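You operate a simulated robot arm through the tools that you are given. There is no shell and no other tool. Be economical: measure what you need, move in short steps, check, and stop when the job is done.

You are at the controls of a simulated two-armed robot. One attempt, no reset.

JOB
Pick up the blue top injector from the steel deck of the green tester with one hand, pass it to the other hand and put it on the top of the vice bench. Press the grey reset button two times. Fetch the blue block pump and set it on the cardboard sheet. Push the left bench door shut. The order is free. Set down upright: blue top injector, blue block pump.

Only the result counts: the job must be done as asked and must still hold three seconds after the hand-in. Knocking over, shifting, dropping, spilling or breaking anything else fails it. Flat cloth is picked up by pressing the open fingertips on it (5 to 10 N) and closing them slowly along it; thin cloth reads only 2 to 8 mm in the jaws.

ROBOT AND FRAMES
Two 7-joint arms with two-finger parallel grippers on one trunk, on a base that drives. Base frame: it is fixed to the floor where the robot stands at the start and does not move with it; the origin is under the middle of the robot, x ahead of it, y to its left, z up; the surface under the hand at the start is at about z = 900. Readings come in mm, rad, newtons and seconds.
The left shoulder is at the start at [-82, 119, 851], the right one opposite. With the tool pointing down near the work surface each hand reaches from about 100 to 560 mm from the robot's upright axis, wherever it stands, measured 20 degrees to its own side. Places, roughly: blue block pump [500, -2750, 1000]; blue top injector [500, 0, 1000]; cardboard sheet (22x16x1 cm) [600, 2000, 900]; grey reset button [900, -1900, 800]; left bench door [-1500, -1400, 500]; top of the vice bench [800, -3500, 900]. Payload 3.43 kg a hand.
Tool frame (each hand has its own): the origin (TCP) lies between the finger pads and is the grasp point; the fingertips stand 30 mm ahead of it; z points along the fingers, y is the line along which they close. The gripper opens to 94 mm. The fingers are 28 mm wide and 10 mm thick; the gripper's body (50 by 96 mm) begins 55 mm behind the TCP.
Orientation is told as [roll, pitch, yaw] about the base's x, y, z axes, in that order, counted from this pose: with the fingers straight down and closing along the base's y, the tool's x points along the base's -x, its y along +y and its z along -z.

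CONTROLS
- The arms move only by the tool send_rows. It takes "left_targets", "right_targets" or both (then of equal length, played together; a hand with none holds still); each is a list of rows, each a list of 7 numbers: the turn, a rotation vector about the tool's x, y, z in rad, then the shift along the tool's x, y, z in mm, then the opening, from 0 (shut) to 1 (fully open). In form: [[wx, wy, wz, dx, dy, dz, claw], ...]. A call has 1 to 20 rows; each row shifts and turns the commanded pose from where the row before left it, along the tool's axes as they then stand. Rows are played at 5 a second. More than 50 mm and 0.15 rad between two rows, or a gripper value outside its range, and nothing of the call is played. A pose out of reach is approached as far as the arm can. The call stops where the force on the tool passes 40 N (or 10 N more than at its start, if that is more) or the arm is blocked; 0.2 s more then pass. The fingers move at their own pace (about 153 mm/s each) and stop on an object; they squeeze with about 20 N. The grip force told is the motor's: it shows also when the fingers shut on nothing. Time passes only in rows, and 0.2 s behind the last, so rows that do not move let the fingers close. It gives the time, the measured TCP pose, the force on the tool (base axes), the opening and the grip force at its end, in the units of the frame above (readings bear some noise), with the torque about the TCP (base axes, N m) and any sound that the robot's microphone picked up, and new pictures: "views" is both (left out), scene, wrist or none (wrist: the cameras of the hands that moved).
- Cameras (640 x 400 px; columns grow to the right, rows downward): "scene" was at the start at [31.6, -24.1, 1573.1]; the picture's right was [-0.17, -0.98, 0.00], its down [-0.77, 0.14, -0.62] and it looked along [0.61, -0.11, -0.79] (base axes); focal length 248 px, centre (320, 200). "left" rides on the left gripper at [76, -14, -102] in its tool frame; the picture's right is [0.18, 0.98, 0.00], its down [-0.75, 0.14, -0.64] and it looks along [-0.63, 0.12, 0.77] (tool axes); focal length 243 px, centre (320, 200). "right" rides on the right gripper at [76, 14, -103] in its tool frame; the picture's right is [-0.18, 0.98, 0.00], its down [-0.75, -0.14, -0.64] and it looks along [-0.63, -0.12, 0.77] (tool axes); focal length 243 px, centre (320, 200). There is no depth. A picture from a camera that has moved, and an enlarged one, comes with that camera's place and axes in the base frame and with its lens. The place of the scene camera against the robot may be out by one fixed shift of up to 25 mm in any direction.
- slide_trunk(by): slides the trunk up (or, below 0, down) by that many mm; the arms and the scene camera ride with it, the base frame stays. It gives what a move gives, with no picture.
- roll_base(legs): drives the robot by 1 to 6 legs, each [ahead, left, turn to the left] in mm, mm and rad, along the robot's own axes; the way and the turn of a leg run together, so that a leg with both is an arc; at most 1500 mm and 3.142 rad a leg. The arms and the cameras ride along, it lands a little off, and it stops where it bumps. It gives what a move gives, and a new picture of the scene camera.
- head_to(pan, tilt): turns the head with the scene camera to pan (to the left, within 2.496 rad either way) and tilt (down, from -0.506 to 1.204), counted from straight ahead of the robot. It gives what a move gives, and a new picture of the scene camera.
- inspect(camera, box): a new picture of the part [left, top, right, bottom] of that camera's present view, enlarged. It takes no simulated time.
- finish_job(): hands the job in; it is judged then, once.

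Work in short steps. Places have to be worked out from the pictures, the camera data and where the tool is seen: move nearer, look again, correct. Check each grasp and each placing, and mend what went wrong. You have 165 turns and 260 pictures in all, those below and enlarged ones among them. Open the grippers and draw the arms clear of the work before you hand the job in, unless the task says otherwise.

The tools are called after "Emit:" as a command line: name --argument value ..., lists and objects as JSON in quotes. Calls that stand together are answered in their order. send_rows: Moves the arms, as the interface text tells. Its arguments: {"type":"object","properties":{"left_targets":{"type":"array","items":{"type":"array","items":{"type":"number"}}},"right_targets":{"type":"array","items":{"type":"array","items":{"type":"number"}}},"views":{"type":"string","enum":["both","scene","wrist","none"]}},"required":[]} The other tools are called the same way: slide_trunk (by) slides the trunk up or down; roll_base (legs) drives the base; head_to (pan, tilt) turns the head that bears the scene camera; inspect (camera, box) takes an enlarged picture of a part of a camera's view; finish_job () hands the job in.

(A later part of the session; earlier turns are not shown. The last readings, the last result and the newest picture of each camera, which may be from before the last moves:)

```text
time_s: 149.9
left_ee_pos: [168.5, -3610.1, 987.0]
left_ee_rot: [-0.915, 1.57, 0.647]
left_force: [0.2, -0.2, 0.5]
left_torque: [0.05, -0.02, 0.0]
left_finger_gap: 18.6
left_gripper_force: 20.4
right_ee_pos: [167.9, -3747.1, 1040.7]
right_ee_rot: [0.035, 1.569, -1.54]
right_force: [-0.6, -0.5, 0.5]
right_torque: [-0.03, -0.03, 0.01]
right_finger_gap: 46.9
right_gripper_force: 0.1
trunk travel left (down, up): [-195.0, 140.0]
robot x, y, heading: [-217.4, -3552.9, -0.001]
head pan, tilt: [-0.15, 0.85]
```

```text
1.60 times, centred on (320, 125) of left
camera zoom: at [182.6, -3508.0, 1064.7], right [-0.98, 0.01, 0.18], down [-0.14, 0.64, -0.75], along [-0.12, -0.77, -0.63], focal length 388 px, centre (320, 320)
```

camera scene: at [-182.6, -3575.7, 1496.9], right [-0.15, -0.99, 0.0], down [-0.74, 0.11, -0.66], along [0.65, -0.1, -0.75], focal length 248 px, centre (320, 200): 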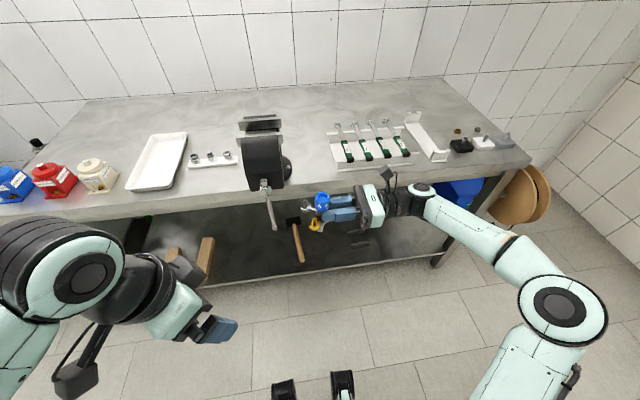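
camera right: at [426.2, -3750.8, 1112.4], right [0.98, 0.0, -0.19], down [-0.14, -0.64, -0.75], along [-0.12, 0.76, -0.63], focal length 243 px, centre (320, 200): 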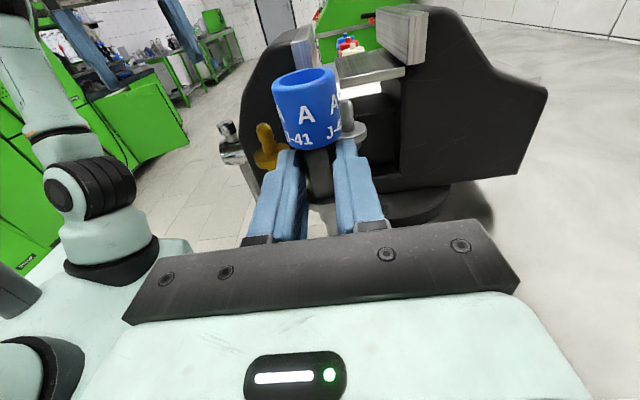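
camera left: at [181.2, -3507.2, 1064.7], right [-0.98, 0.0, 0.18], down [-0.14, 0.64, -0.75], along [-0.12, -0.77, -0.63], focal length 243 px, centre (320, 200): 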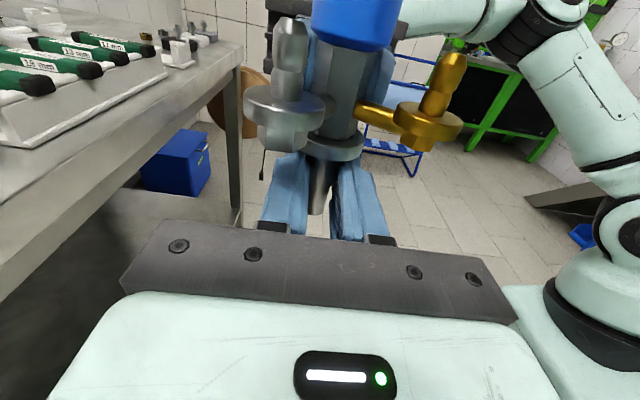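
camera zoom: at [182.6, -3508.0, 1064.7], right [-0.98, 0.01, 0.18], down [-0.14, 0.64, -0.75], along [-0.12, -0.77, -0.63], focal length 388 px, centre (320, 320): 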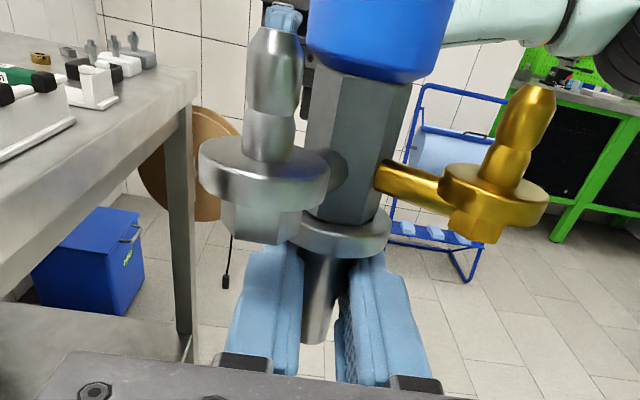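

The injector is steady in the left hand. Now the right hand rises, pitches down and moves over the cap.

Emit:
send_rows --right_targets '[[0, 0, 0, 50, 0, 0, 0.5], [0, 0, 0, 50, 0, 0, 0.5], [0, 0, 0, 50, 0, 0, 0.5], [0, -0.143, 0, 0, 0, 0, 0.5], [0, -0.143, 0, 0, 0, 0, 0.5], [0, -0.143, 0, 0, 0, 0, 0.5], [0, -0.143, 0, 0, 0, 0, 0.5], [0, -0.143, 0, 0, 0, 0, 0.5], [0, -0.143, 0, 0, 0, 0, 0.5], [0, -0.143, 0, 0, 0, 0, 0.5], [0, -0.143, 0, 0, 0, 0, 0.5], [0, -0.143, 0, 0, 0, 0, 0.5], [0, -0.143, 0, 0, 0, 0, 0.5], [0, -0.141, 0, 0, 0, 0, 0.5], [0, 0, 0, 35, 0, 0, 0.5], [0, 0, 0, 35, 0, 0, 0.5], [0, 0, 0, 35, 0, 10, 0.5], [0, 0, 0, 0, 0, 20, 0.5], [0, 0, 0, 0, 0, 0, 0.5]]' --views "wrist"

```text
time_s: 153.9
left_ee_pos: [167.9, -3609.6, 988.1]
left_ee_rot: [-1.081, 1.57, 0.481]
left_force: [-0.1, -0.1, -1.0]
left_torque: [0.04, -0.03, 0.0]
left_finger_gap: 18.6
left_gripper_force: 19.7
right_ee_pos: [83.1, -3671.2, 1152.2]
right_ee_rot: [-0.006, 0.162, -1.563]
right_force: [0.1, -0.4, 0.1]
right_torque: [-0.01, -0.02, 0.03]
right_finger_gap: 46.9
right_gripper_force: 0.0
right hand out of reach, approached as far as the arm can: row 7, 8, 9, 10, 11, 12, 13, 16
trunk travel left (down, up): [-195.0, 140.0]
robot x, y, heading: [-219.7, -3551.5, -0.0]
head pan, tilt: [-0.15, 0.85]
camera right: at [97.4, -3611.5, 1265.0], right [0.98, -0.17, -0.03], down [-0.13, -0.85, 0.51], along [-0.12, -0.5, -0.86], focal length 243 px, centre (320, 200)
```

right: 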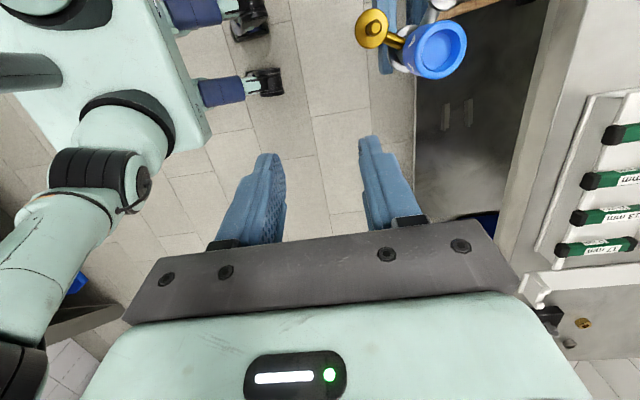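

The right arm ran out of reach that high. I'll lower the left hand with the injector 100 mm, level the right hand and bring it over the cap at the lower height.

Emit:
send_rows --left_targets '[[0, 0, 0, -34, 0, 0, 0], [0, 0, 0, -33, 0, 0, 0], [0, 0, 0, -33, 0, 0, 0], [0, 0, 0, 0, 0, 0, 0], [0, 0, 0, 0, 0, 0, 0], [0, 0, 0, 0, 0, 0, 0], [0, 0, 0, 0, 0, 0, 0], [0, 0, 0, 0, 0, 0, 0]]' --right_targets '[[0, -0.08, 0, 0, 0, 0, 0.5], [0, -0.08, 0, 0, 0, 0, 0.5], [0, 0, 0, 0, 0, 30, 0.5], [0, 0, 0, 0, 0, 30, 0.5], [0, 0, 0, 16, 28, 0, 0.5], [0, 0, 0, 16, 28, 0, 0.5], [0, 0, 0, 16, 26, 0, 0.5], [0, 0, 0, 0, 0, 0, 0.5]]' --views "wrist"

```text
time_s: 155.7
left_ee_pos: [165.6, -3610.2, 888.4]
left_ee_rot: [-1.07, 1.571, 0.492]
left_force: [-0.5, 1.0, -0.4]
left_torque: [0.02, -0.02, -0.01]
left_finger_gap: 18.4
left_gripper_force: 20.3
right_ee_pos: [161.8, -3623.7, 1090.3]
right_ee_rot: [-0.004, 0.002, -1.563]
right_force: [0.0, 0.7, 0.5]
right_torque: [-0.04, -0.04, 0.0]
right_finger_gap: 47.1
right_gripper_force: 0.1
trunk travel left (down, up): [-195.0, 140.0]
robot x, y, heading: [-217.3, -3553.0, -0.002]
head pan, tilt: [-0.15, 0.85]
camera right: at [175.6, -3547.4, 1191.5], right [0.98, -0.18, 0.0], down [-0.13, -0.76, 0.64], along [-0.12, -0.63, -0.77], focal length 243 px, centre (320, 200)
camera left: at [181.9, -3509.7, 966.0], right [-0.98, 0.01, 0.18], down [-0.13, 0.64, -0.75], along [-0.12, -0.77, -0.63], focal length 243 px, centre (320, 200)
```

right: 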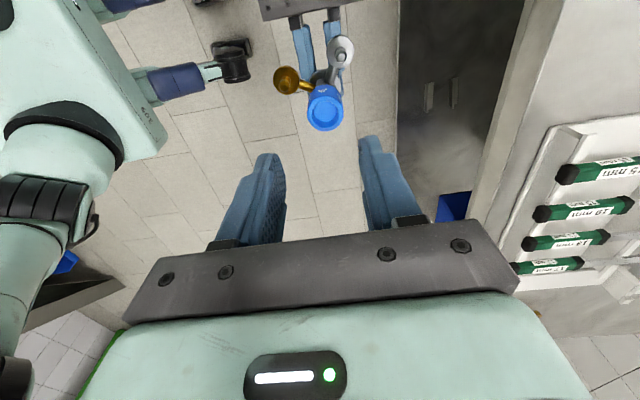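
left: 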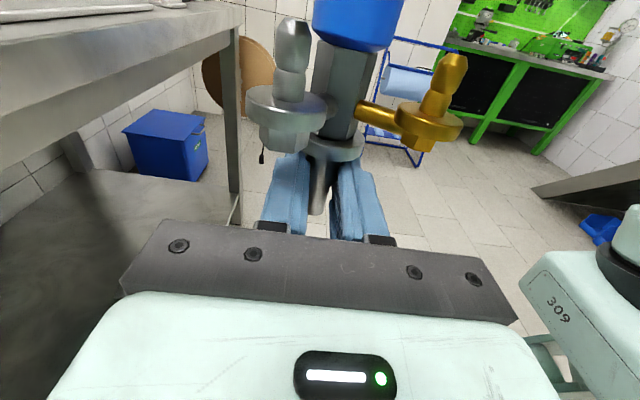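

The cap is at about (165, -3622, 983). I'll descend to just around it with a 45 mm opening and check.

Emit:
send_rows --right_targets '[[0, 0, 0, 1.5, 3.5, 30, 0.5], [0, 0, 0, 0, 0, 30, 0.5], [0, 0, 0, 0, 0, 20, 0.5], [0, 0, 0, 0, 0, 0, 0.5]]' --views "wrist"

```text
time_s: 156.7
left_ee_pos: [167.6, -3611.9, 888.5]
left_ee_rot: [-1.009, 1.57, 0.555]
left_force: [-0.4, -0.4, 0.6]
left_torque: [0.0, 0.03, 0.02]
left_finger_gap: 18.2
left_gripper_force: 19.8
right_ee_pos: [166.2, -3620.5, 1009.0]
right_ee_rot: [-0.004, 0.002, -1.565]
right_force: [-0.7, -0.3, -0.9]
right_torque: [-0.03, 0.02, 0.0]
right_finger_gap: 47.0
right_gripper_force: 0.1
trunk travel left (down, up): [-195.0, 140.0]
robot x, y, heading: [-217.4, -3554.6, 0.0]
head pan, tilt: [-0.15, 0.85]
camera right: at [180.2, -3542.9, 1111.6], right [0.98, -0.18, 0.0], down [-0.13, -0.76, 0.64], along [-0.12, -0.63, -0.77], focal length 243 px, centre (320, 200)
```

right: 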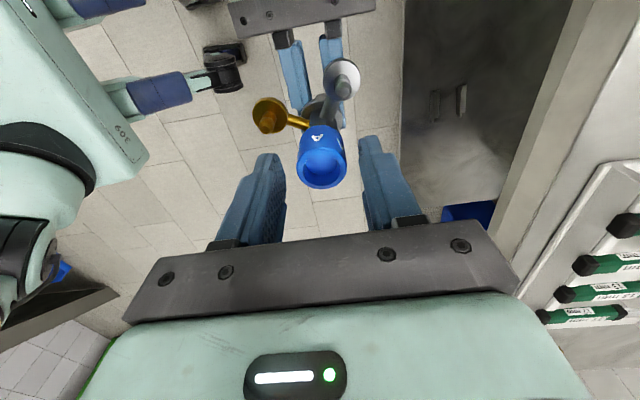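

Well centred. Descending 35 mm and closing on the cap.

Emit:
send_rows --right_targets '[[0, 0, 0, 0, 0, 15, 0.48], [0, 0, 0, 0, 0, 12, 0.48], [0, 0, 0, 0, 0, 8, 0.45], [0, 0, 0, 0, 0, 0, 0.4], [0, 0, 0, 0, 0, 0, 0.36], [0, 0, 0, 0, 0, 0, 0.33], [0, 0, 0, 0, 0, 0, 0.2], [0, 0, 0, 0, 0, 0, 0.0], [0, 0, 0, 0, 0, 0, 0.0]]' --views "wrist"

```text
time_s: 158.7
left_ee_pos: [167.1, -3611.4, 887.6]
left_ee_rot: [-0.955, 1.57, 0.608]
left_force: [5.3, -0.3, -0.3]
left_torque: [0.01, 0.18, 0.04]
left_finger_gap: 18.6
left_gripper_force: 19.9
right_ee_pos: [167.0, -3621.1, 974.9]
right_ee_rot: [-0.006, 0.002, -1.564]
right_force: [-5.8, 1.2, -0.3]
right_torque: [0.02, 0.27, 0.03]
right_finger_gap: 32.0
right_gripper_force: 20.5
trunk travel left (down, up): [-195.0, 140.0]
robot x, y, heading: [-220.6, -3554.3, 0.002]
head pan, tilt: [-0.15, 0.85]
camera right: at [181.0, -3544.2, 1076.6], right [0.98, -0.18, -0.01], down [-0.13, -0.76, 0.64], along [-0.12, -0.63, -0.77], focal length 243 px, centre (320, 200)
```

right: 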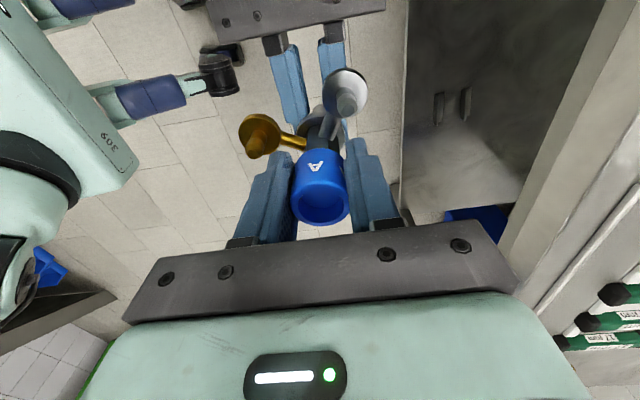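

The right hand holds the cap at 32 mm. Releasing with the left and retreating 130 mm, then viewing from its camera.

Emit:
send_rows --left_targets '[[0, 0, 0, 0, -0.8, 0, 0], [0, 0, 0, 0, 0, 0, 0.22], [0, 0, 0, 0, 0, 0, 0.35], [0, 0, 0, 0, 0, 0, 0.5], [0, 0, 0, 0, 0, -30, 0.5], [0, 0, 0, 0, 0, -45, 0.5], [0, 0, 0, 0, 0, -45, 0.5], [0, 0, 0, 0, 0, -10, 0.5]]' --views "wrist"

```text
time_s: 160.5
left_ee_pos: [168.3, -3479.0, 885.8]
left_ee_rot: [-0.846, 1.571, 0.718]
left_force: [-0.2, 0.0, 0.1]
left_torque: [-0.01, 0.01, 0.02]
left_finger_gap: 47.0
left_gripper_force: 0.1
right_ee_pos: [167.8, -3622.3, 973.8]
right_ee_rot: [-0.005, 0.002, -1.564]
right_force: [-0.1, 0.4, 0.2]
right_torque: [0.0, 0.03, 0.02]
right_finger_gap: 31.9
right_gripper_force: 20.3
trunk travel left (down, up): [-195.0, 140.0]
robot x, y, heading: [-217.2, -3553.7, -0.001]
head pan, tilt: [-0.15, 0.85]
camera left: at [184.5, -3377.4, 963.1], right [-0.98, 0.01, 0.18], down [-0.14, 0.64, -0.75], along [-0.12, -0.77, -0.63], focal length 243 px, centre (320, 200)
```

left: 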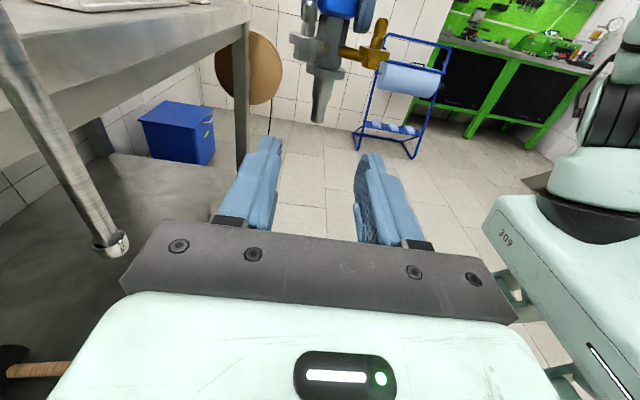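

The injector hangs vertically in the right hand, held by the cap. I'll raise and retract the left arm, lift the trunk 100 mm and drive in to the right of the vice.

Emit:
send_rows --left_targets '[[0, 0, 0, 45, 15, 0, 0.5], [0, 0, 0, 45, 15, 0, 0.5], [0, 0, 0, 45, 20, 0, 0.5], [0, 0, 0, 45, 20, 0, 0.5], [0, 0, 0, 20, 40, -10, 0.5], [0, 0, 0, 0, 40, -20, 0.5]]' --views "none"

Emit:
slide_trunk --by 100

Emit:
roll_base --legs '[[0, -20, 0], [320, 0, 0]]'

```text
time_s: 161.9
left_ee_pos: [19.0, -3444.3, 1087.4]
left_ee_rot: [-1.677, 1.57, -0.115]
left_force: [-0.7, -0.2, -0.2]
left_torque: [0.04, 0.0, 0.01]
left_finger_gap: 46.9
left_gripper_force: 0.0
right_ee_pos: [167.2, -3622.1, 974.3]
right_ee_rot: [-0.002, 0.003, -1.563]
right_force: [0.1, -0.2, -0.9]
right_torque: [-0.03, -0.03, -0.04]
right_finger_gap: 32.0
right_gripper_force: 19.8
trunk travel left (down, up): [-195.0, 140.0]
robot x, y, heading: [-219.4, -3554.9, -0.006]
head pan, tilt: [-0.15, 0.85]
```

```text
time_s: 163.2
left_ee_pos: [16.5, -3447.7, 1187.0]
left_ee_rot: [-1.154, 1.567, 0.405]
left_force: [0.2, -0.3, 0.4]
left_torque: [-0.01, 0.0, -0.01]
left_finger_gap: 47.0
left_gripper_force: 0.1
right_ee_pos: [165.6, -3621.3, 1073.6]
right_ee_rot: [-0.007, 0.002, -1.562]
right_force: [-0.4, -0.3, -3.5]
right_torque: [-0.02, 0.02, 0.01]
right_finger_gap: 32.2
right_gripper_force: 19.8
trunk travel left (down, up): [-295.0, 40.0]
robot x, y, heading: [-219.5, -3552.1, -0.004]
head pan, tilt: [-0.15, 0.85]
```

```text
time_s: 165.8
left_ee_pos: [331.9, -3468.1, 1186.5]
left_ee_rot: [-1.085, 1.569, 0.478]
left_force: [-0.7, 0.3, -0.1]
left_torque: [0.01, 0.0, -0.01]
left_finger_gap: 46.9
left_gripper_force: 0.0
right_ee_pos: [480.1, -3643.1, 1073.9]
right_ee_rot: [-0.004, 0.002, -1.564]
right_force: [-0.2, 0.9, -3.3]
right_torque: [0.03, -0.02, 0.06]
right_finger_gap: 32.1
right_gripper_force: 20.1
trunk travel left (down, up): [-295.0, 40.0]
robot x, y, heading: [90.8, -3575.7, -0.001]
head pan, tilt: [-0.15, 0.85]
camera scene: at [128.8, -3597.1, 1599.4], right [-0.15, -0.99, 0.0], down [-0.74, 0.11, -0.66], along [0.65, -0.1, -0.75], focal length 248 px, centre (320, 200)
```

scene: 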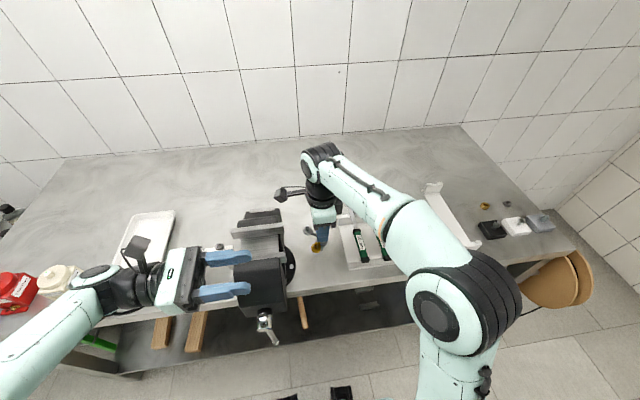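

The left hand hovers above the vice, so I'll lower only with the right arm. Moving the injector 65 mm deeper, alongside the vice's rear body, and checking.

Emit:
send_rows --right_targets '[[0, 0, 0, 0, 33, 0, 0], [0, 0, 0, 0, 32, 0, 0], [0, 0, 0, 0, 0, 0, 0]]' --views "wrist"

Emit:
inspect --camera "scene" --box '[230, 170, 390, 290]'

```text
time_s: 166.6
left_ee_pos: [330.3, -3469.6, 1186.6]
left_ee_rot: [-1.194, 1.57, 0.368]
left_force: [0.6, 0.1, 0.2]
left_torque: [0.0, 0.04, 0.01]
left_finger_gap: 46.9
left_gripper_force: 0.0
right_ee_pos: [545.5, -3643.2, 1075.6]
right_ee_rot: [-0.006, 0.001, -1.564]
right_force: [-0.1, -1.3, -3.4]
right_torque: [-0.02, 0.0, 0.02]
right_finger_gap: 31.9
right_gripper_force: 19.6
trunk travel left (down, up): [-295.0, 40.0]
robot x, y, heading: [96.3, -3575.9, -0.001]
head pan, tilt: [-0.15, 0.85]
camera right: at [558.4, -3565.5, 1178.2], right [0.98, -0.18, -0.01], down [-0.13, -0.76, 0.64], along [-0.12, -0.63, -0.77], focal length 243 px, centre (320, 200)
```

right: 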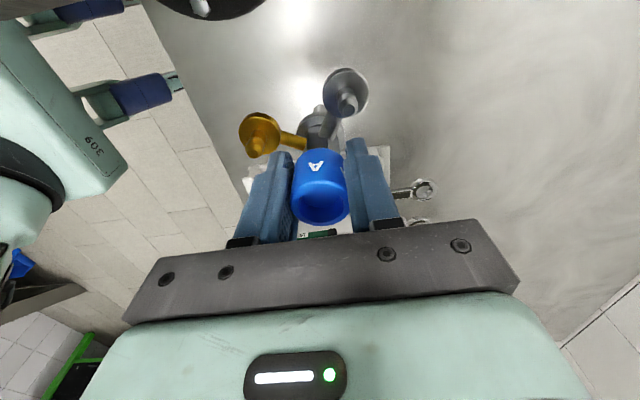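

```text
3.33 times, centred on (310, 230) of scene
camera zoom: at [127.7, -3597.3, 1599.5], right [-0.15, -0.99, 0.0], down [-0.74, 0.11, -0.66], along [0.65, -0.1, -0.75], focal length 828 px, centre (353, 100)
```

zoom: 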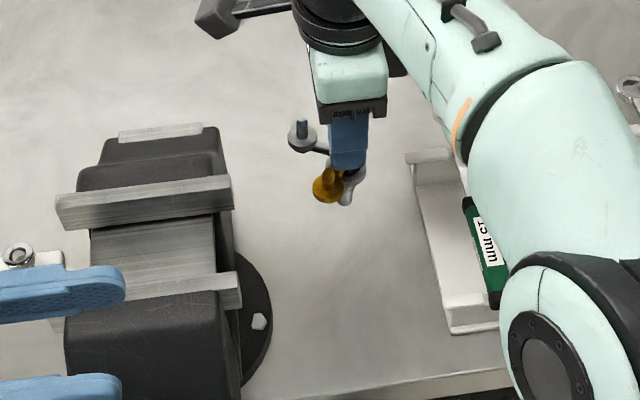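

The fittings point slightly off square to the vice face, so I'll rotate 0.28 rad to face it. Then I'll lower until the tip is about 15 mm above the bench.

Emit:
send_rows --right_targets '[[0, 0, 0.14, 0, 0, 0, 0], [0, 0, 0.14, 0, 0, 0, 0], [0, 0, 0, 0, 0, 22, 0], [0, 0, 0, 0, 0, 23, 0], [0, 0, 0, 0, 0, 0, 0]]' --views "wrist"

Emit:
inspect --camera "scene" --box '[230, 170, 390, 290]'

```text
time_s: 167.8
left_ee_pos: [330.4, -3469.2, 1185.6]
left_ee_rot: [-1.15, 1.572, 0.414]
left_force: [0.2, 0.4, 0.1]
left_torque: [0.03, 0.0, -0.01]
left_finger_gap: 46.9
left_gripper_force: 0.1
right_ee_pos: [543.7, -3641.6, 1030.0]
right_ee_rot: [-0.005, -0.001, -1.846]
right_force: [-0.2, 0.5, -3.3]
right_torque: [-0.02, 0.01, -0.01]
right_finger_gap: 31.7
right_gripper_force: 20.1
trunk travel left (down, up): [-295.0, 40.0]
robot x, y, heading: [95.4, -3577.4, -0.002]
head pan, tilt: [-0.15, 0.85]
camera right: at [578.5, -3571.4, 1131.2], right [0.9, -0.44, -0.01], down [-0.34, -0.69, 0.64], along [-0.29, -0.57, -0.77], focal length 243 px, centre (320, 200)
```

right: 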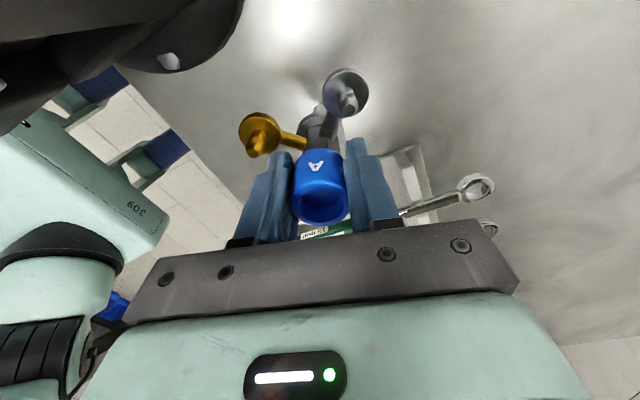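

```text
3.33 times, centred on (310, 230) of scene
camera zoom: at [128.6, -3597.1, 1599.5], right [-0.15, -0.99, 0.0], down [-0.74, 0.11, -0.66], along [0.65, -0.1, -0.75], focal length 828 px, centre (353, 100)
```

zoom: 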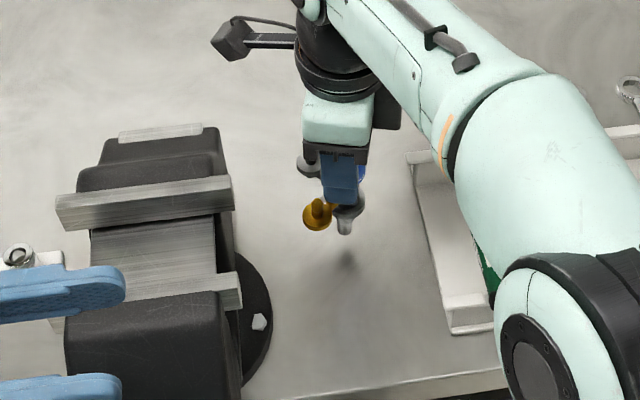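

Clear so far. I'll move 28 mm toward the vice face, then in small steps sensing contact.

Emit:
send_rows --right_targets '[[0, 0, 0, 14.4, -4.1, 0, 0], [0, 0, 0, 12.5, -3.5, 0, 0], [0, 0, 0, 0, 0, 0, 0]]' --views "none"

Emit:
send_rows --right_targets '[[0, 0, 0, 4.8, -1.36, 0, 0], [0, 0, 0, 4.8, -1.36, 0, 0], [0, 0, 0, 0, 0, 0, 0]]' --views "none"

Emit:
inspect --camera "scene" --box '[260, 180, 340, 260]'

```text
time_s: 168.6
left_ee_pos: [331.2, -3468.7, 1187.1]
left_ee_rot: [-1.09, 1.57, 0.475]
left_force: [0.1, -0.8, 0.4]
left_torque: [0.02, 0.02, 0.03]
left_finger_gap: 46.9
left_gripper_force: 0.0
right_ee_pos: [544.6, -3614.3, 1029.6]
right_ee_rot: [-0.007, 0.0, -1.843]
right_force: [0.7, 1.1, -2.7]
right_torque: [0.0, 0.04, 0.01]
right_finger_gap: 32.0
right_gripper_force: 20.2
trunk travel left (down, up): [-295.0, 40.0]
robot x, y, heading: [92.0, -3575.1, -0.002]
head pan, tilt: [-0.15, 0.85]
```

```text
time_s: 169.4
left_ee_pos: [331.7, -3468.8, 1187.2]
left_ee_rot: [-1.113, 1.568, 0.451]
left_force: [0.0, 0.4, -0.7]
left_torque: [0.02, 0.03, 0.02]
left_finger_gap: 47.2
left_gripper_force: 0.1
right_ee_pos: [543.2, -3603.8, 1029.7]
right_ee_rot: [-0.006, 0.001, -1.844]
right_force: [0.6, 1.2, -2.9]
right_torque: [-0.02, -0.01, -0.02]
right_finger_gap: 31.7
right_gripper_force: 20.3
trunk travel left (down, up): [-295.0, 40.0]
robot x, y, heading: [94.5, -3576.1, -0.002]
head pan, tilt: [-0.15, 0.85]
```

```text
5.00 times, centred on (300, 220) of scene
camera zoom: at [128.7, -3597.2, 1599.5], right [-0.15, -0.99, 0.0], down [-0.74, 0.11, -0.66], along [0.65, -0.1, -0.75], focal length 1241 px, centre (420, 100)
```

zoom: 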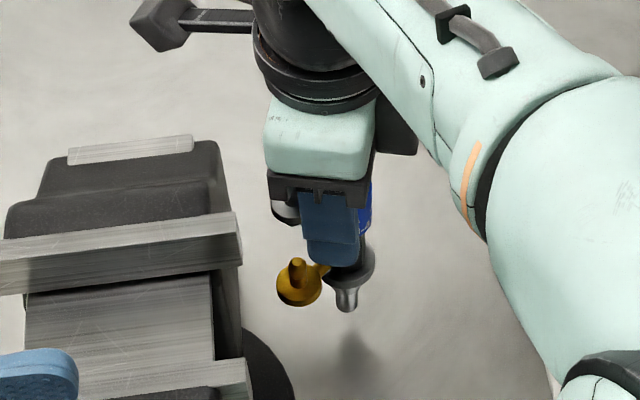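

The brass fitting appears about 12 mm from the vice face. Stepping closer with force sensing.

Emit:
send_rows --right_targets '[[0, 0, 0, 3.85, -1.09, 0, 0], [0, 0, 0, 2.9, -0.82, 0, 0], [0, 0, 0, 0, 0, 0, 0]]' --views "none"

Emit:
send_rows --right_targets '[[0, 0, 0, 1.92, -0.54, 0, 0], [0, 0, 0, 0, 0, 0, 0]]' --views "none"

Emit:
send_rows --right_targets '[[0, 0, 0, 1.92, -0.54, 0, 0], [0, 0, 0, 0, 0, 0, 0]]' --views "none"

```text
time_s: 170.2
left_ee_pos: [329.6, -3468.5, 1186.4]
left_ee_rot: [-1.142, 1.568, 0.422]
left_force: [-0.5, -0.3, 0.5]
left_torque: [0.0, -0.02, 0.0]
left_finger_gap: 47.1
left_gripper_force: 0.0
right_ee_pos: [543.3, -3598.5, 1029.4]
right_ee_rot: [-0.005, 0.001, -1.844]
right_force: [-0.2, 0.1, -2.4]
right_torque: [0.0, 0.0, -0.03]
right_finger_gap: 32.1
right_gripper_force: 19.6
trunk travel left (down, up): [-295.0, 40.0]
robot x, y, heading: [94.5, -3573.9, 0.001]
head pan, tilt: [-0.15, 0.85]
```

```text
time_s: 170.8
left_ee_pos: [331.9, -3468.6, 1186.7]
left_ee_rot: [-1.127, 1.569, 0.436]
left_force: [-0.1, 0.0, -0.1]
left_torque: [0.02, 0.0, 0.0]
left_finger_gap: 47.0
left_gripper_force: 0.0
right_ee_pos: [542.6, -3595.5, 1029.4]
right_ee_rot: [-0.005, 0.0, -1.843]
right_force: [-1.2, 0.4, -3.6]
right_torque: [-0.02, -0.03, -0.02]
right_finger_gap: 32.1
right_gripper_force: 19.8
trunk travel left (down, up): [-295.0, 40.0]
robot x, y, heading: [94.0, -3572.0, 0.001]
head pan, tilt: [-0.15, 0.85]
```

```text
time_s: 171.4
left_ee_pos: [331.2, -3468.7, 1186.3]
left_ee_rot: [-1.128, 1.57, 0.434]
left_force: [0.8, -1.0, -0.1]
left_torque: [0.01, -0.01, -0.03]
left_finger_gap: 47.2
left_gripper_force: 0.0
right_ee_pos: [545.9, -3593.1, 1029.4]
right_ee_rot: [-0.006, 0.0, -1.842]
right_force: [-0.2, 0.1, -3.7]
right_torque: [-0.02, 0.03, 0.0]
right_finger_gap: 31.9
right_gripper_force: 20.0
trunk travel left (down, up): [-295.0, 40.0]
robot x, y, heading: [89.6, -3574.7, 0.002]
head pan, tilt: [-0.15, 0.85]
```

Still no contact. Continuing in 2 mm steps toward the face.

Emit:
send_rows --right_targets '[[0, 0, 0, 1.92, -0.54, 0, 0], [0, 0, 0, 1.92, -0.54, 0, 0], [0, 0, 0, 0, 0, 0, 0]]' --views "none"

Emit:
send_rows --right_targets '[[0, 0, 0, 1.92, -0.54, 0, 0], [0, 0, 0, 1.92, -0.54, 0, 0], [0, 0, 0, 0, 0, 0, 0]]' --views "none"

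Emit:
inspect --camera "scene" --box '[260, 180, 340, 260]'

```text
time_s: 172.2
left_ee_pos: [331.1, -3469.9, 1187.0]
left_ee_rot: [-1.148, 1.568, 0.414]
left_force: [0.3, -0.7, 0.2]
left_torque: [0.01, -0.01, -0.03]
left_finger_gap: 47.2
left_gripper_force: 0.1
right_ee_pos: [544.0, -3589.2, 1030.2]
right_ee_rot: [-0.005, 0.001, -1.843]
right_force: [-0.3, 0.3, -3.0]
right_torque: [0.0, -0.02, 0.0]
right_finger_gap: 32.2
right_gripper_force: 19.7
trunk travel left (down, up): [-295.0, 40.0]
robot x, y, heading: [96.4, -3570.6, -0.002]
head pan, tilt: [-0.15, 0.85]
```

```text
time_s: 173.0
left_ee_pos: [330.2, -3469.4, 1187.9]
left_ee_rot: [-1.137, 1.57, 0.426]
left_force: [0.6, -0.3, -0.5]
left_torque: [0.03, 0.0, 0.02]
left_finger_gap: 47.2
left_gripper_force: 0.1
right_ee_pos: [544.3, -3585.8, 1028.7]
right_ee_rot: [-0.008, 0.0, -1.843]
right_force: [-0.3, 0.2, -3.3]
right_torque: [-0.03, -0.03, 0.0]
right_finger_gap: 32.0
right_gripper_force: 19.9
trunk travel left (down, up): [-295.0, 40.0]
robot x, y, heading: [95.4, -3573.4, 0.0]
head pan, tilt: [-0.15, 0.85]
```

```text
5.00 times, centred on (300, 220) of scene
camera zoom: at [128.7, -3597.1, 1599.5], right [-0.15, -0.99, 0.0], down [-0.74, 0.11, -0.66], along [0.65, -0.1, -0.75], focal length 1241 px, centre (420, 100)
```

zoom: 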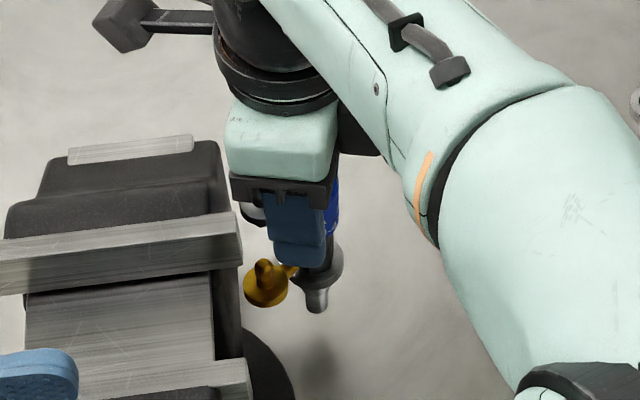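

Very near now, still no force. A few more small steps.

Emit:
send_rows --right_targets '[[0, 0, 0, 1.92, -0.54, 0, 0], [0, 0, 0, 1.92, -0.54, 0, 0], [0, 0, 0, 0, 0, 0, 0]]' --views "none"

Emit:
send_rows --right_targets '[[0, 0, 0, 1.92, -0.54, 0, 0], [0, 0, 0, 1.92, -0.54, 0, 0], [0, 0, 0, 0, 0, 0, 0]]' --views "none"

```text
time_s: 173.8
left_ee_pos: [330.9, -3468.3, 1186.7]
left_ee_rot: [-1.146, 1.568, 0.418]
left_force: [-0.4, 0.3, 0.5]
left_torque: [0.0, 0.0, 0.03]
left_finger_gap: 47.4
left_gripper_force: 0.1
right_ee_pos: [544.4, -3581.8, 1030.2]
right_ee_rot: [-0.005, 0.0, -1.843]
right_force: [-0.4, 0.5, -3.0]
right_torque: [0.0, 0.03, 0.03]
right_finger_gap: 32.0
right_gripper_force: 20.0
trunk travel left (down, up): [-295.0, 40.0]
robot x, y, heading: [92.8, -3572.8, -0.004]
head pan, tilt: [-0.15, 0.85]
```

```text
time_s: 174.6
left_ee_pos: [330.0, -3469.1, 1187.8]
left_ee_rot: [-0.972, 1.571, 0.591]
left_force: [0.1, -1.2, -0.4]
left_torque: [0.01, 0.02, -0.03]
left_finger_gap: 46.8
left_gripper_force: 0.1
right_ee_pos: [545.3, -3580.9, 1029.3]
right_ee_rot: [-0.005, 0.001, -1.844]
right_force: [-0.6, -4.5, -2.3]
right_torque: [-0.13, 0.05, 0.14]
right_finger_gap: 32.3
right_gripper_force: 19.8
trunk travel left (down, up): [-295.0, 40.0]
robot x, y, heading: [93.1, -3572.1, -0.001]
head pan, tilt: [-0.15, 0.85]
```

Contact: the brass fitting touches the vice face. I'll rotate 0.05 rad to even out both fittings, back off about 2 mm, then lower to the bench.

Emit:
send_rows --right_targets '[[0, 0, -0.05, -2.4, 0.68, 0, 0], [0, 0, 0, 0, 0, 0, 0], [0, 0, 0, 0, 0, 5, 0], [0, 0, 0, 0, 0, 5, 0], [0, 0, 0, 0, 0, 0, 0]]' --views "none"

Emit:
send_rows --right_targets '[[0, 0, 0, 0, 0, 2, 0], [0, 0, 0, 0, 0, 2, 0], [0, 0, 0, 0, 0, 0, 0]]' --views "none"

```text
time_s: 175.8
left_ee_pos: [331.0, -3468.2, 1185.6]
left_ee_rot: [-1.144, 1.569, 0.42]
left_force: [-0.4, 0.7, 0.1]
left_torque: [0.01, -0.01, -0.02]
left_finger_gap: 47.1
left_gripper_force: 0.0
right_ee_pos: [545.0, -3581.3, 1019.4]
right_ee_rot: [-0.006, 0.002, -1.795]
right_force: [0.2, -0.2, -2.4]
right_torque: [-0.04, 0.01, 0.03]
right_finger_gap: 32.1
right_gripper_force: 19.8
trunk travel left (down, up): [-295.0, 40.0]
robot x, y, heading: [96.7, -3571.2, 0.001]
head pan, tilt: [-0.15, 0.85]
```

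```text
time_s: 176.6
left_ee_pos: [330.2, -3468.9, 1186.0]
left_ee_rot: [-1.15, 1.569, 0.413]
left_force: [0.1, -0.2, -0.1]
left_torque: [0.0, -0.01, 0.0]
left_finger_gap: 46.9
left_gripper_force: 0.0
right_ee_pos: [544.2, -3579.5, 1016.7]
right_ee_rot: [-0.006, 0.003, -1.795]
right_force: [-0.2, -0.4, -2.6]
right_torque: [0.01, -0.01, 0.02]
right_finger_gap: 32.0
right_gripper_force: 20.2
trunk travel left (down, up): [-295.0, 40.0]
robot x, y, heading: [92.8, -3579.7, 0.0]
head pan, tilt: [-0.15, 0.85]
```

Descending the last millimetres.

Emit:
send_rows --right_targets '[[0, 0, 0, 0, 0, 1.5, 0], [0, 0, 0, 0, 0, 1.5, 0], [0, 0, 0, 0, 0, 0, 0]]' --views "none"

Emit:
send_rows --right_targets '[[0, 0, 0, 0, 0, 1.5, 0], [0, 0, 0, 0, 0, 0, 0]]' --views "none"

Emit:
send_rows --right_targets '[[0, 0, 0, 0, 0, 1.2, 0], [0, 0, 0, 0, 0, 0, 0]]' --views "none"

```text
time_s: 177.4
left_ee_pos: [331.2, -3468.3, 1186.0]
left_ee_rot: [-1.123, 1.569, 0.439]
left_force: [1.4, -0.6, 0.9]
left_torque: [0.0, 0.03, -0.01]
left_finger_gap: 46.8
left_gripper_force: 0.1
right_ee_pos: [544.0, -3579.3, 1013.3]
right_ee_rot: [-0.007, 0.001, -1.795]
right_force: [-0.2, -1.6, -2.4]
right_torque: [-0.06, -0.02, 0.0]
right_finger_gap: 32.0
right_gripper_force: 20.1
trunk travel left (down, up): [-295.0, 40.0]
robot x, y, heading: [92.3, -3575.3, 0.003]
head pan, tilt: [-0.15, 0.85]
```

```text
time_s: 178.0
left_ee_pos: [330.8, -3468.4, 1186.2]
left_ee_rot: [-1.146, 1.569, 0.418]
left_force: [0.0, 0.5, 0.1]
left_torque: [-0.03, 0.02, -0.01]
left_finger_gap: 46.9
left_gripper_force: 0.2
right_ee_pos: [544.6, -3579.0, 1010.5]
right_ee_rot: [-0.005, 0.001, -1.795]
right_force: [0.1, -1.0, -3.3]
right_torque: [-0.01, 0.01, 0.01]
right_finger_gap: 32.0
right_gripper_force: 19.7
trunk travel left (down, up): [-295.0, 40.0]
robot x, y, heading: [96.9, -3573.7, -0.002]
head pan, tilt: [-0.15, 0.85]
```

```text
time_s: 178.6
left_ee_pos: [330.9, -3467.7, 1186.5]
left_ee_rot: [-1.222, 1.569, 0.34]
left_force: [0.4, 0.1, -0.4]
left_torque: [-0.02, 0.03, 0.03]
left_finger_gap: 47.0
left_gripper_force: 0.0
right_ee_pos: [543.7, -3579.7, 1010.7]
right_ee_rot: [-0.004, 0.003, -1.795]
right_force: [-0.1, -0.3, 4.1]
right_torque: [-0.09, 0.08, 0.01]
right_finger_gap: 31.9
right_gripper_force: 20.0
trunk travel left (down, up): [-295.0, 40.0]
robot x, y, heading: [91.1, -3575.9, -0.001]
head pan, tilt: [-0.15, 0.85]
```

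The tip is on the bench with about 7 N. I'll open slowly; the fittings should come to rest on the vice face.

Emit:
send_rows --right_targets '[[0, 0, 0, 0, 0, 0, 0.345], [0, 0, 0, 0, 0, 0, 0.355], [0, 0, 0, 0, 0, 0, 0.365], [0, 0, 0, 0, 0, 0, 0.38], [0, 0, 0, 0, 0, 0, 0.4], [0, 0, 0, 0, 0, 0, 0.42], [0, 0, 0, 0, 0, 0, 0.42]]' --views "wrist"

Emit:
inspect --camera "scene" --box '[260, 180, 340, 260]'

```text
time_s: 180.2
left_ee_pos: [330.2, -3468.3, 1186.9]
left_ee_rot: [-1.181, 1.57, 0.381]
left_force: [0.4, -0.2, -0.4]
left_torque: [0.0, 0.02, 0.0]
left_finger_gap: 46.8
left_gripper_force: 0.2
right_ee_pos: [544.6, -3580.5, 1010.1]
right_ee_rot: [-0.005, 0.002, -1.795]
right_force: [-0.4, 0.8, 0.0]
right_torque: [-0.02, 0.01, -0.01]
right_finger_gap: 39.5
right_gripper_force: 0.1
trunk travel left (down, up): [-295.0, 40.0]
robot x, y, heading: [93.3, -3572.4, -0.001]
head pan, tilt: [-0.15, 0.85]
camera right: at [575.1, -3508.1, 1111.9], right [0.92, -0.4, 0.0], down [-0.3, -0.71, 0.64], along [-0.26, -0.59, -0.77], focal length 243 px, centre (320, 200)
```

right: 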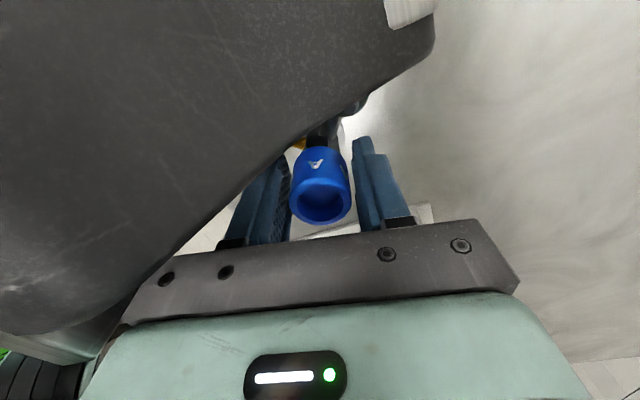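

```text
5.00 times, centred on (300, 220) of scene
camera zoom: at [128.4, -3597.1, 1599.5], right [-0.15, -0.99, 0.0], down [-0.74, 0.11, -0.66], along [0.65, -0.1, -0.75], focal length 1241 px, centre (420, 100)
```

zoom: 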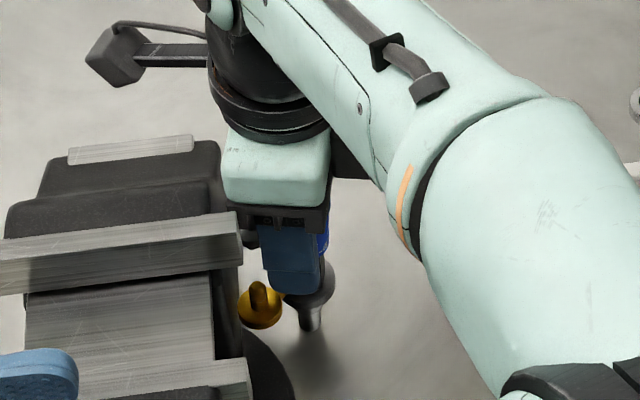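

It's standing with the fingers open. I'll lift the hand straight up slowly and check.

Emit:
send_rows --right_targets '[[0, 0, 0, 0, 0, 0, 0.46], [0, 0, 0, 0, 0, -4, 0.46], [0, 0, 0, 0, 0, -8, 0.46], [0, 0, 0, 0, 0, -12, 0.46], [0, 0, 0, 0, 0, -15, 0.46], [0, 0, 0, 0, 0, -20, 0.46], [0, 0, 0, 0, 0, -20, 0.46], [0, 0, 0, 0, 0, 0, 0.46]]' --views "wrist"

```text
time_s: 182.0
left_ee_pos: [330.2, -3468.0, 1187.1]
left_ee_rot: [-1.169, 1.57, 0.394]
left_force: [0.2, -0.3, -0.7]
left_torque: [0.01, -0.01, 0.0]
left_finger_gap: 46.9
left_gripper_force: 0.1
right_ee_pos: [544.2, -3580.7, 1088.7]
right_ee_rot: [-0.004, 0.002, -1.793]
right_force: [0.2, 0.2, 0.1]
right_torque: [-0.02, -0.01, -0.01]
right_finger_gap: 43.2
right_gripper_force: 0.1
trunk travel left (down, up): [-295.0, 40.0]
robot x, y, heading: [94.4, -3574.5, -0.001]
head pan, tilt: [-0.15, 0.85]
camera right: at [575.5, -3509.4, 1191.1], right [0.92, -0.4, -0.01], down [-0.3, -0.71, 0.64], along [-0.26, -0.59, -0.77], focal length 243 px, centre (320, 200)
```

right: 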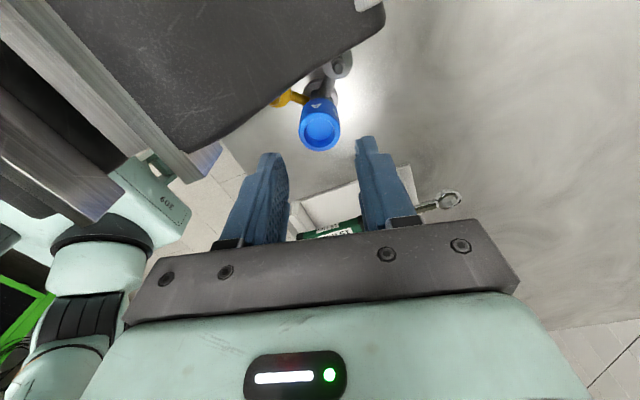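

It stands upright against the vice face. I'll raise further, back away 350 mm, then confirm with a picture.

Emit:
slide_trunk --by 40

Emit:
roll_base --legs '[[-350, 0, 0]]'

Emit:
inspect --camera "scene" --box '[220, 90, 380, 200]'

```text
time_s: 182.9
left_ee_pos: [330.6, -3468.6, 1228.0]
left_ee_rot: [-1.208, 1.568, 0.355]
left_force: [-0.2, 0.5, -1.0]
left_torque: [0.0, 0.01, 0.0]
left_finger_gap: 47.2
left_gripper_force: 0.0
right_ee_pos: [543.9, -3579.9, 1130.3]
right_ee_rot: [-0.005, 0.002, -1.795]
right_force: [-0.5, -1.3, 0.3]
right_torque: [-0.02, -0.01, -0.02]
right_finger_gap: 43.4
right_gripper_force: 0.0
trunk travel left (down, up): [-335.0, 0.0]
robot x, y, heading: [91.2, -3570.8, -0.004]
head pan, tilt: [-0.15, 0.85]
```

```text
time_s: 185.2
left_ee_pos: [-24.6, -3467.1, 1227.4]
left_ee_rot: [-1.188, 1.569, 0.394]
left_force: [-0.5, -0.7, -0.3]
left_torque: [-0.02, -0.02, -0.01]
left_finger_gap: 47.0
left_gripper_force: 0.1
right_ee_pos: [191.8, -3574.9, 1129.2]
right_ee_rot: [-0.005, 0.001, -1.775]
right_force: [-0.5, -0.6, -0.7]
right_torque: [0.0, 0.0, 0.02]
right_finger_gap: 43.2
right_gripper_force: 0.1
trunk travel left (down, up): [-335.0, 0.0]
robot x, y, heading: [-264.0, -3579.1, 0.019]
head pan, tilt: [-0.15, 0.85]
camera scene: at [-225.2, -3599.5, 1640.6], right [-0.13, -0.99, 0.0], down [-0.74, 0.1, -0.66], along [0.65, -0.09, -0.75], focal length 248 px, centre (320, 200)
```

scene: 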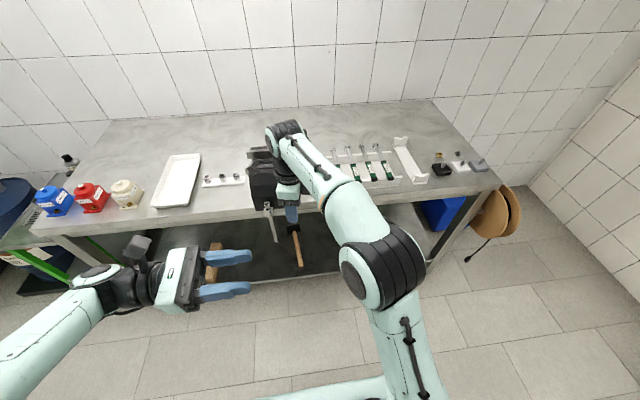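

```text
3.64 times, centred on (300, 145) of scene
camera zoom: at [-225.2, -3599.5, 1640.6], right [-0.13, -0.99, 0.0], down [-0.74, 0.1, -0.66], along [0.65, -0.09, -0.75], focal length 903 px, centre (393, 400)
```

zoom: 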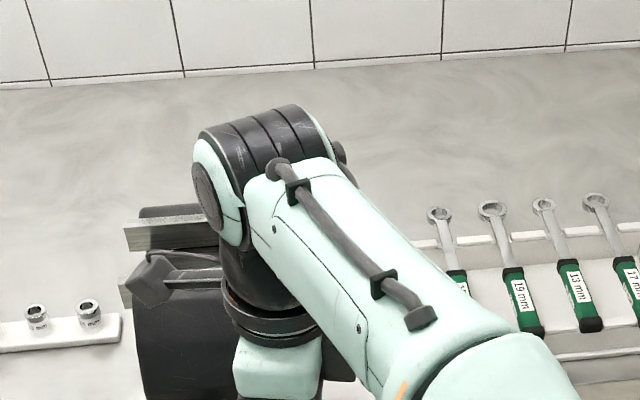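

The arm hides it for now; I'll see it again as I strafe. Next is the blue pump, so I'm strafing left to its end of the bench.

Emit:
roll_base --legs '[[0, 780, -0.019]]'

Emit:
head_to --pan -0.75 --tilt 0.6

Emit:
inspect --camera "scene" --box '[200, 60, 520, 260]'

```text
time_s: 192.4
left_ee_pos: [-41.3, -2687.0, 1227.2]
left_ee_rot: [-1.156, 1.569, 0.43]
left_force: [0.3, 0.1, -0.7]
left_torque: [0.01, -0.01, 0.0]
left_finger_gap: 46.9
left_gripper_force: 0.0
right_ee_pos: [174.8, -2794.0, 1129.1]
right_ee_rot: [-0.005, 0.001, -1.77]
right_force: [-0.4, 0.1, -0.2]
right_torque: [-0.03, 0.02, -0.01]
right_finger_gap: 43.0
right_gripper_force: 0.2
trunk travel left (down, up): [-335.0, 0.0]
robot x, y, heading: [-274.3, -2799.3, 0.021]
head pan, tilt: [-0.15, 0.85]
camera scene: at [-241.5, -2820.1, 1640.5], right [-0.13, -0.99, 0.0], down [-0.75, 0.1, -0.66], along [0.65, -0.08, -0.75], focal length 248 px, centre (320, 200)
```

scene: 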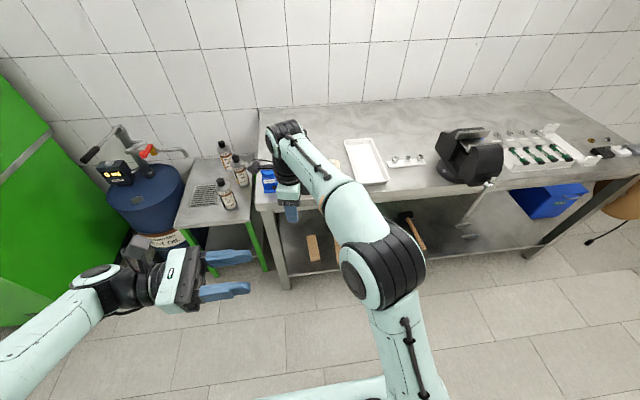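

```text
time_s: 193.4
left_ee_pos: [-40.9, -2686.3, 1226.5]
left_ee_rot: [-1.17, 1.568, 0.418]
left_force: [-0.4, -0.2, 0.5]
left_torque: [0.01, 0.0, -0.02]
left_finger_gap: 47.0
left_gripper_force: 0.1
right_ee_pos: [176.6, -2792.7, 1129.8]
right_ee_rot: [-0.005, 0.003, -1.771]
right_force: [0.0, -0.2, 0.8]
right_torque: [0.01, -0.01, -0.01]
right_finger_gap: 43.1
right_gripper_force: 0.0
trunk travel left (down, up): [-335.0, 0.0]
robot x, y, heading: [-274.8, -2798.7, 0.021]
head pan, tilt: [-0.75, 0.6]
camera scene: at [-252.9, -2868.9, 1661.3], right [-0.66, -0.75, 0.0], down [-0.42, 0.38, -0.82], along [0.62, -0.55, -0.57], focal length 248 px, centre (320, 200)
```

scene: 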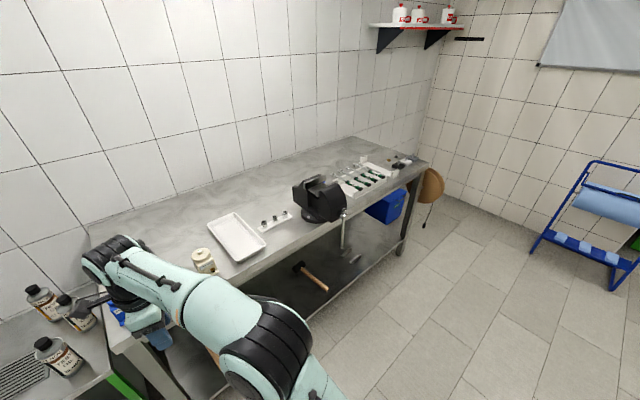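

```text
2.00 times, centred on (360, 160) of scene
camera zoom: at [-252.9, -2868.9, 1661.3], right [-0.66, -0.75, 0.0], down [-0.42, 0.38, -0.82], along [0.62, -0.55, -0.57], focal length 497 px, centre (240, 280)
```

zoom: 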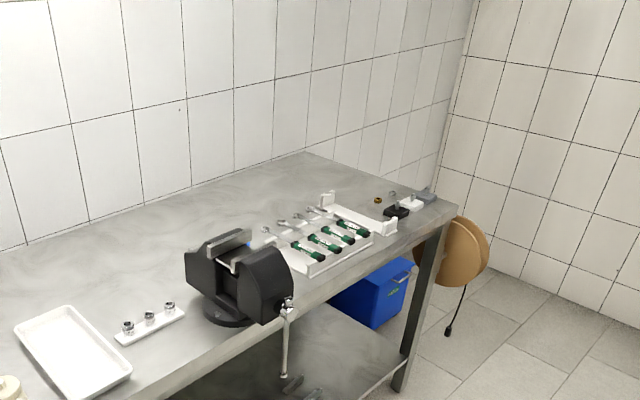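

A bit of blue cap shows above the vice, so the injector is still standing. I'll position the right hand in front of the blue pump to look at it.

Emit:
roll_base --legs '[[0, 150, -0.021], [180, 0, 0]]'

Emit:
head_to --pan -0.15 --tilt 0.85

Emit:
inspect --camera "right" --box '[0, 0, 640, 400]'

```text
time_s: 196.5
left_ee_pos: [139.5, -2541.4, 1226.9]
left_ee_rot: [-1.167, 1.569, 0.401]
left_force: [-0.3, 0.4, -0.1]
left_torque: [-0.03, 0.01, 0.03]
left_finger_gap: 47.0
left_gripper_force: 0.0
right_ee_pos: [353.9, -2652.8, 1129.1]
right_ee_rot: [-0.005, 0.002, -1.79]
right_force: [-0.2, 0.5, 0.1]
right_torque: [-0.03, 0.0, -0.03]
right_finger_gap: 43.4
right_gripper_force: 0.0
trunk travel left (down, up): [-335.0, 0.0]
robot x, y, heading: [-96.9, -2651.1, -0.001]
head pan, tilt: [-0.75, 0.6]
camera scene: at [-75.5, -2719.5, 1661.1], right [-0.68, -0.73, 0.0], down [-0.41, 0.38, -0.83], along [0.6, -0.56, -0.56], focal length 248 px, centre (320, 200)
```

scene: 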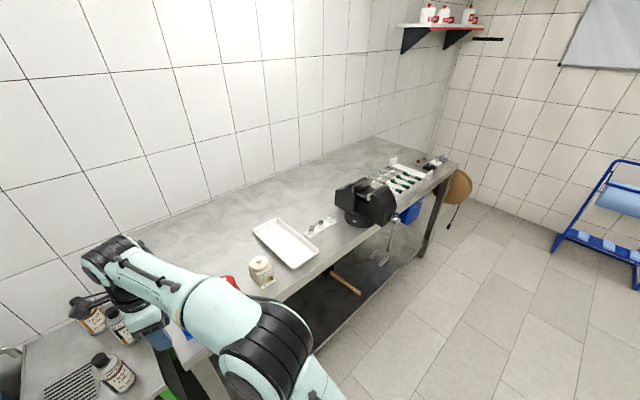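

```text
time_s: 197.5
left_ee_pos: [140.4, -2542.7, 1226.4]
left_ee_rot: [-1.193, 1.569, 0.373]
left_force: [0.0, -0.1, -0.8]
left_torque: [0.02, 0.0, -0.01]
left_finger_gap: 47.0
left_gripper_force: 0.1
right_ee_pos: [353.5, -2653.2, 1129.7]
right_ee_rot: [-0.005, 0.001, -1.791]
right_force: [0.7, 0.2, -0.9]
right_torque: [-0.01, -0.03, -0.06]
right_finger_gap: 43.3
right_gripper_force: 0.0
trunk travel left (down, up): [-335.0, 0.0]
robot x, y, heading: [-96.7, -2649.8, 0.006]
head pan, tilt: [-0.15, 0.85]
camera scene: at [-62.5, -2671.0, 1640.5], right [-0.15, -0.99, 0.0], down [-0.74, 0.11, -0.66], along [0.65, -0.1, -0.75], focal length 248 px, centre (320, 200)
```

scene: 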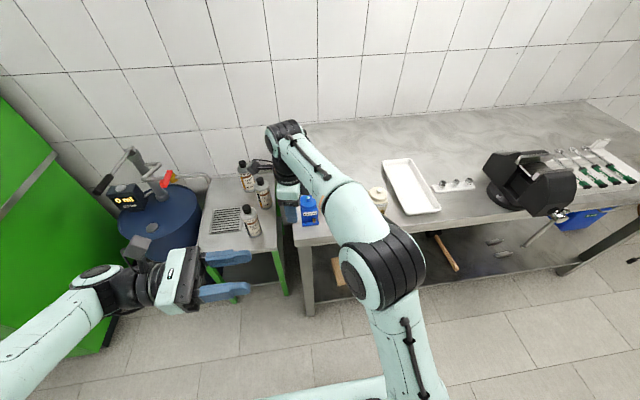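

```text
1.00 times, centred on (320, 200) of right (not enlarged: the box is as wide or as high as the picture)
camera zoom: at [384.9, -2581.1, 1231.3], right [0.92, -0.39, 0.0], down [-0.3, -0.71, 0.64], along [-0.26, -0.59, -0.77], focal length 243 px, centre (320, 200)
```

zoom: 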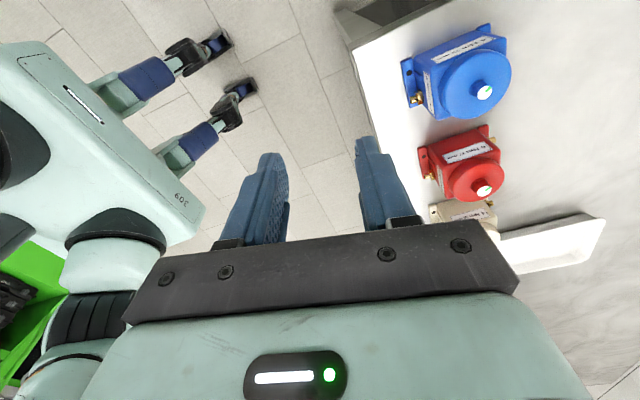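

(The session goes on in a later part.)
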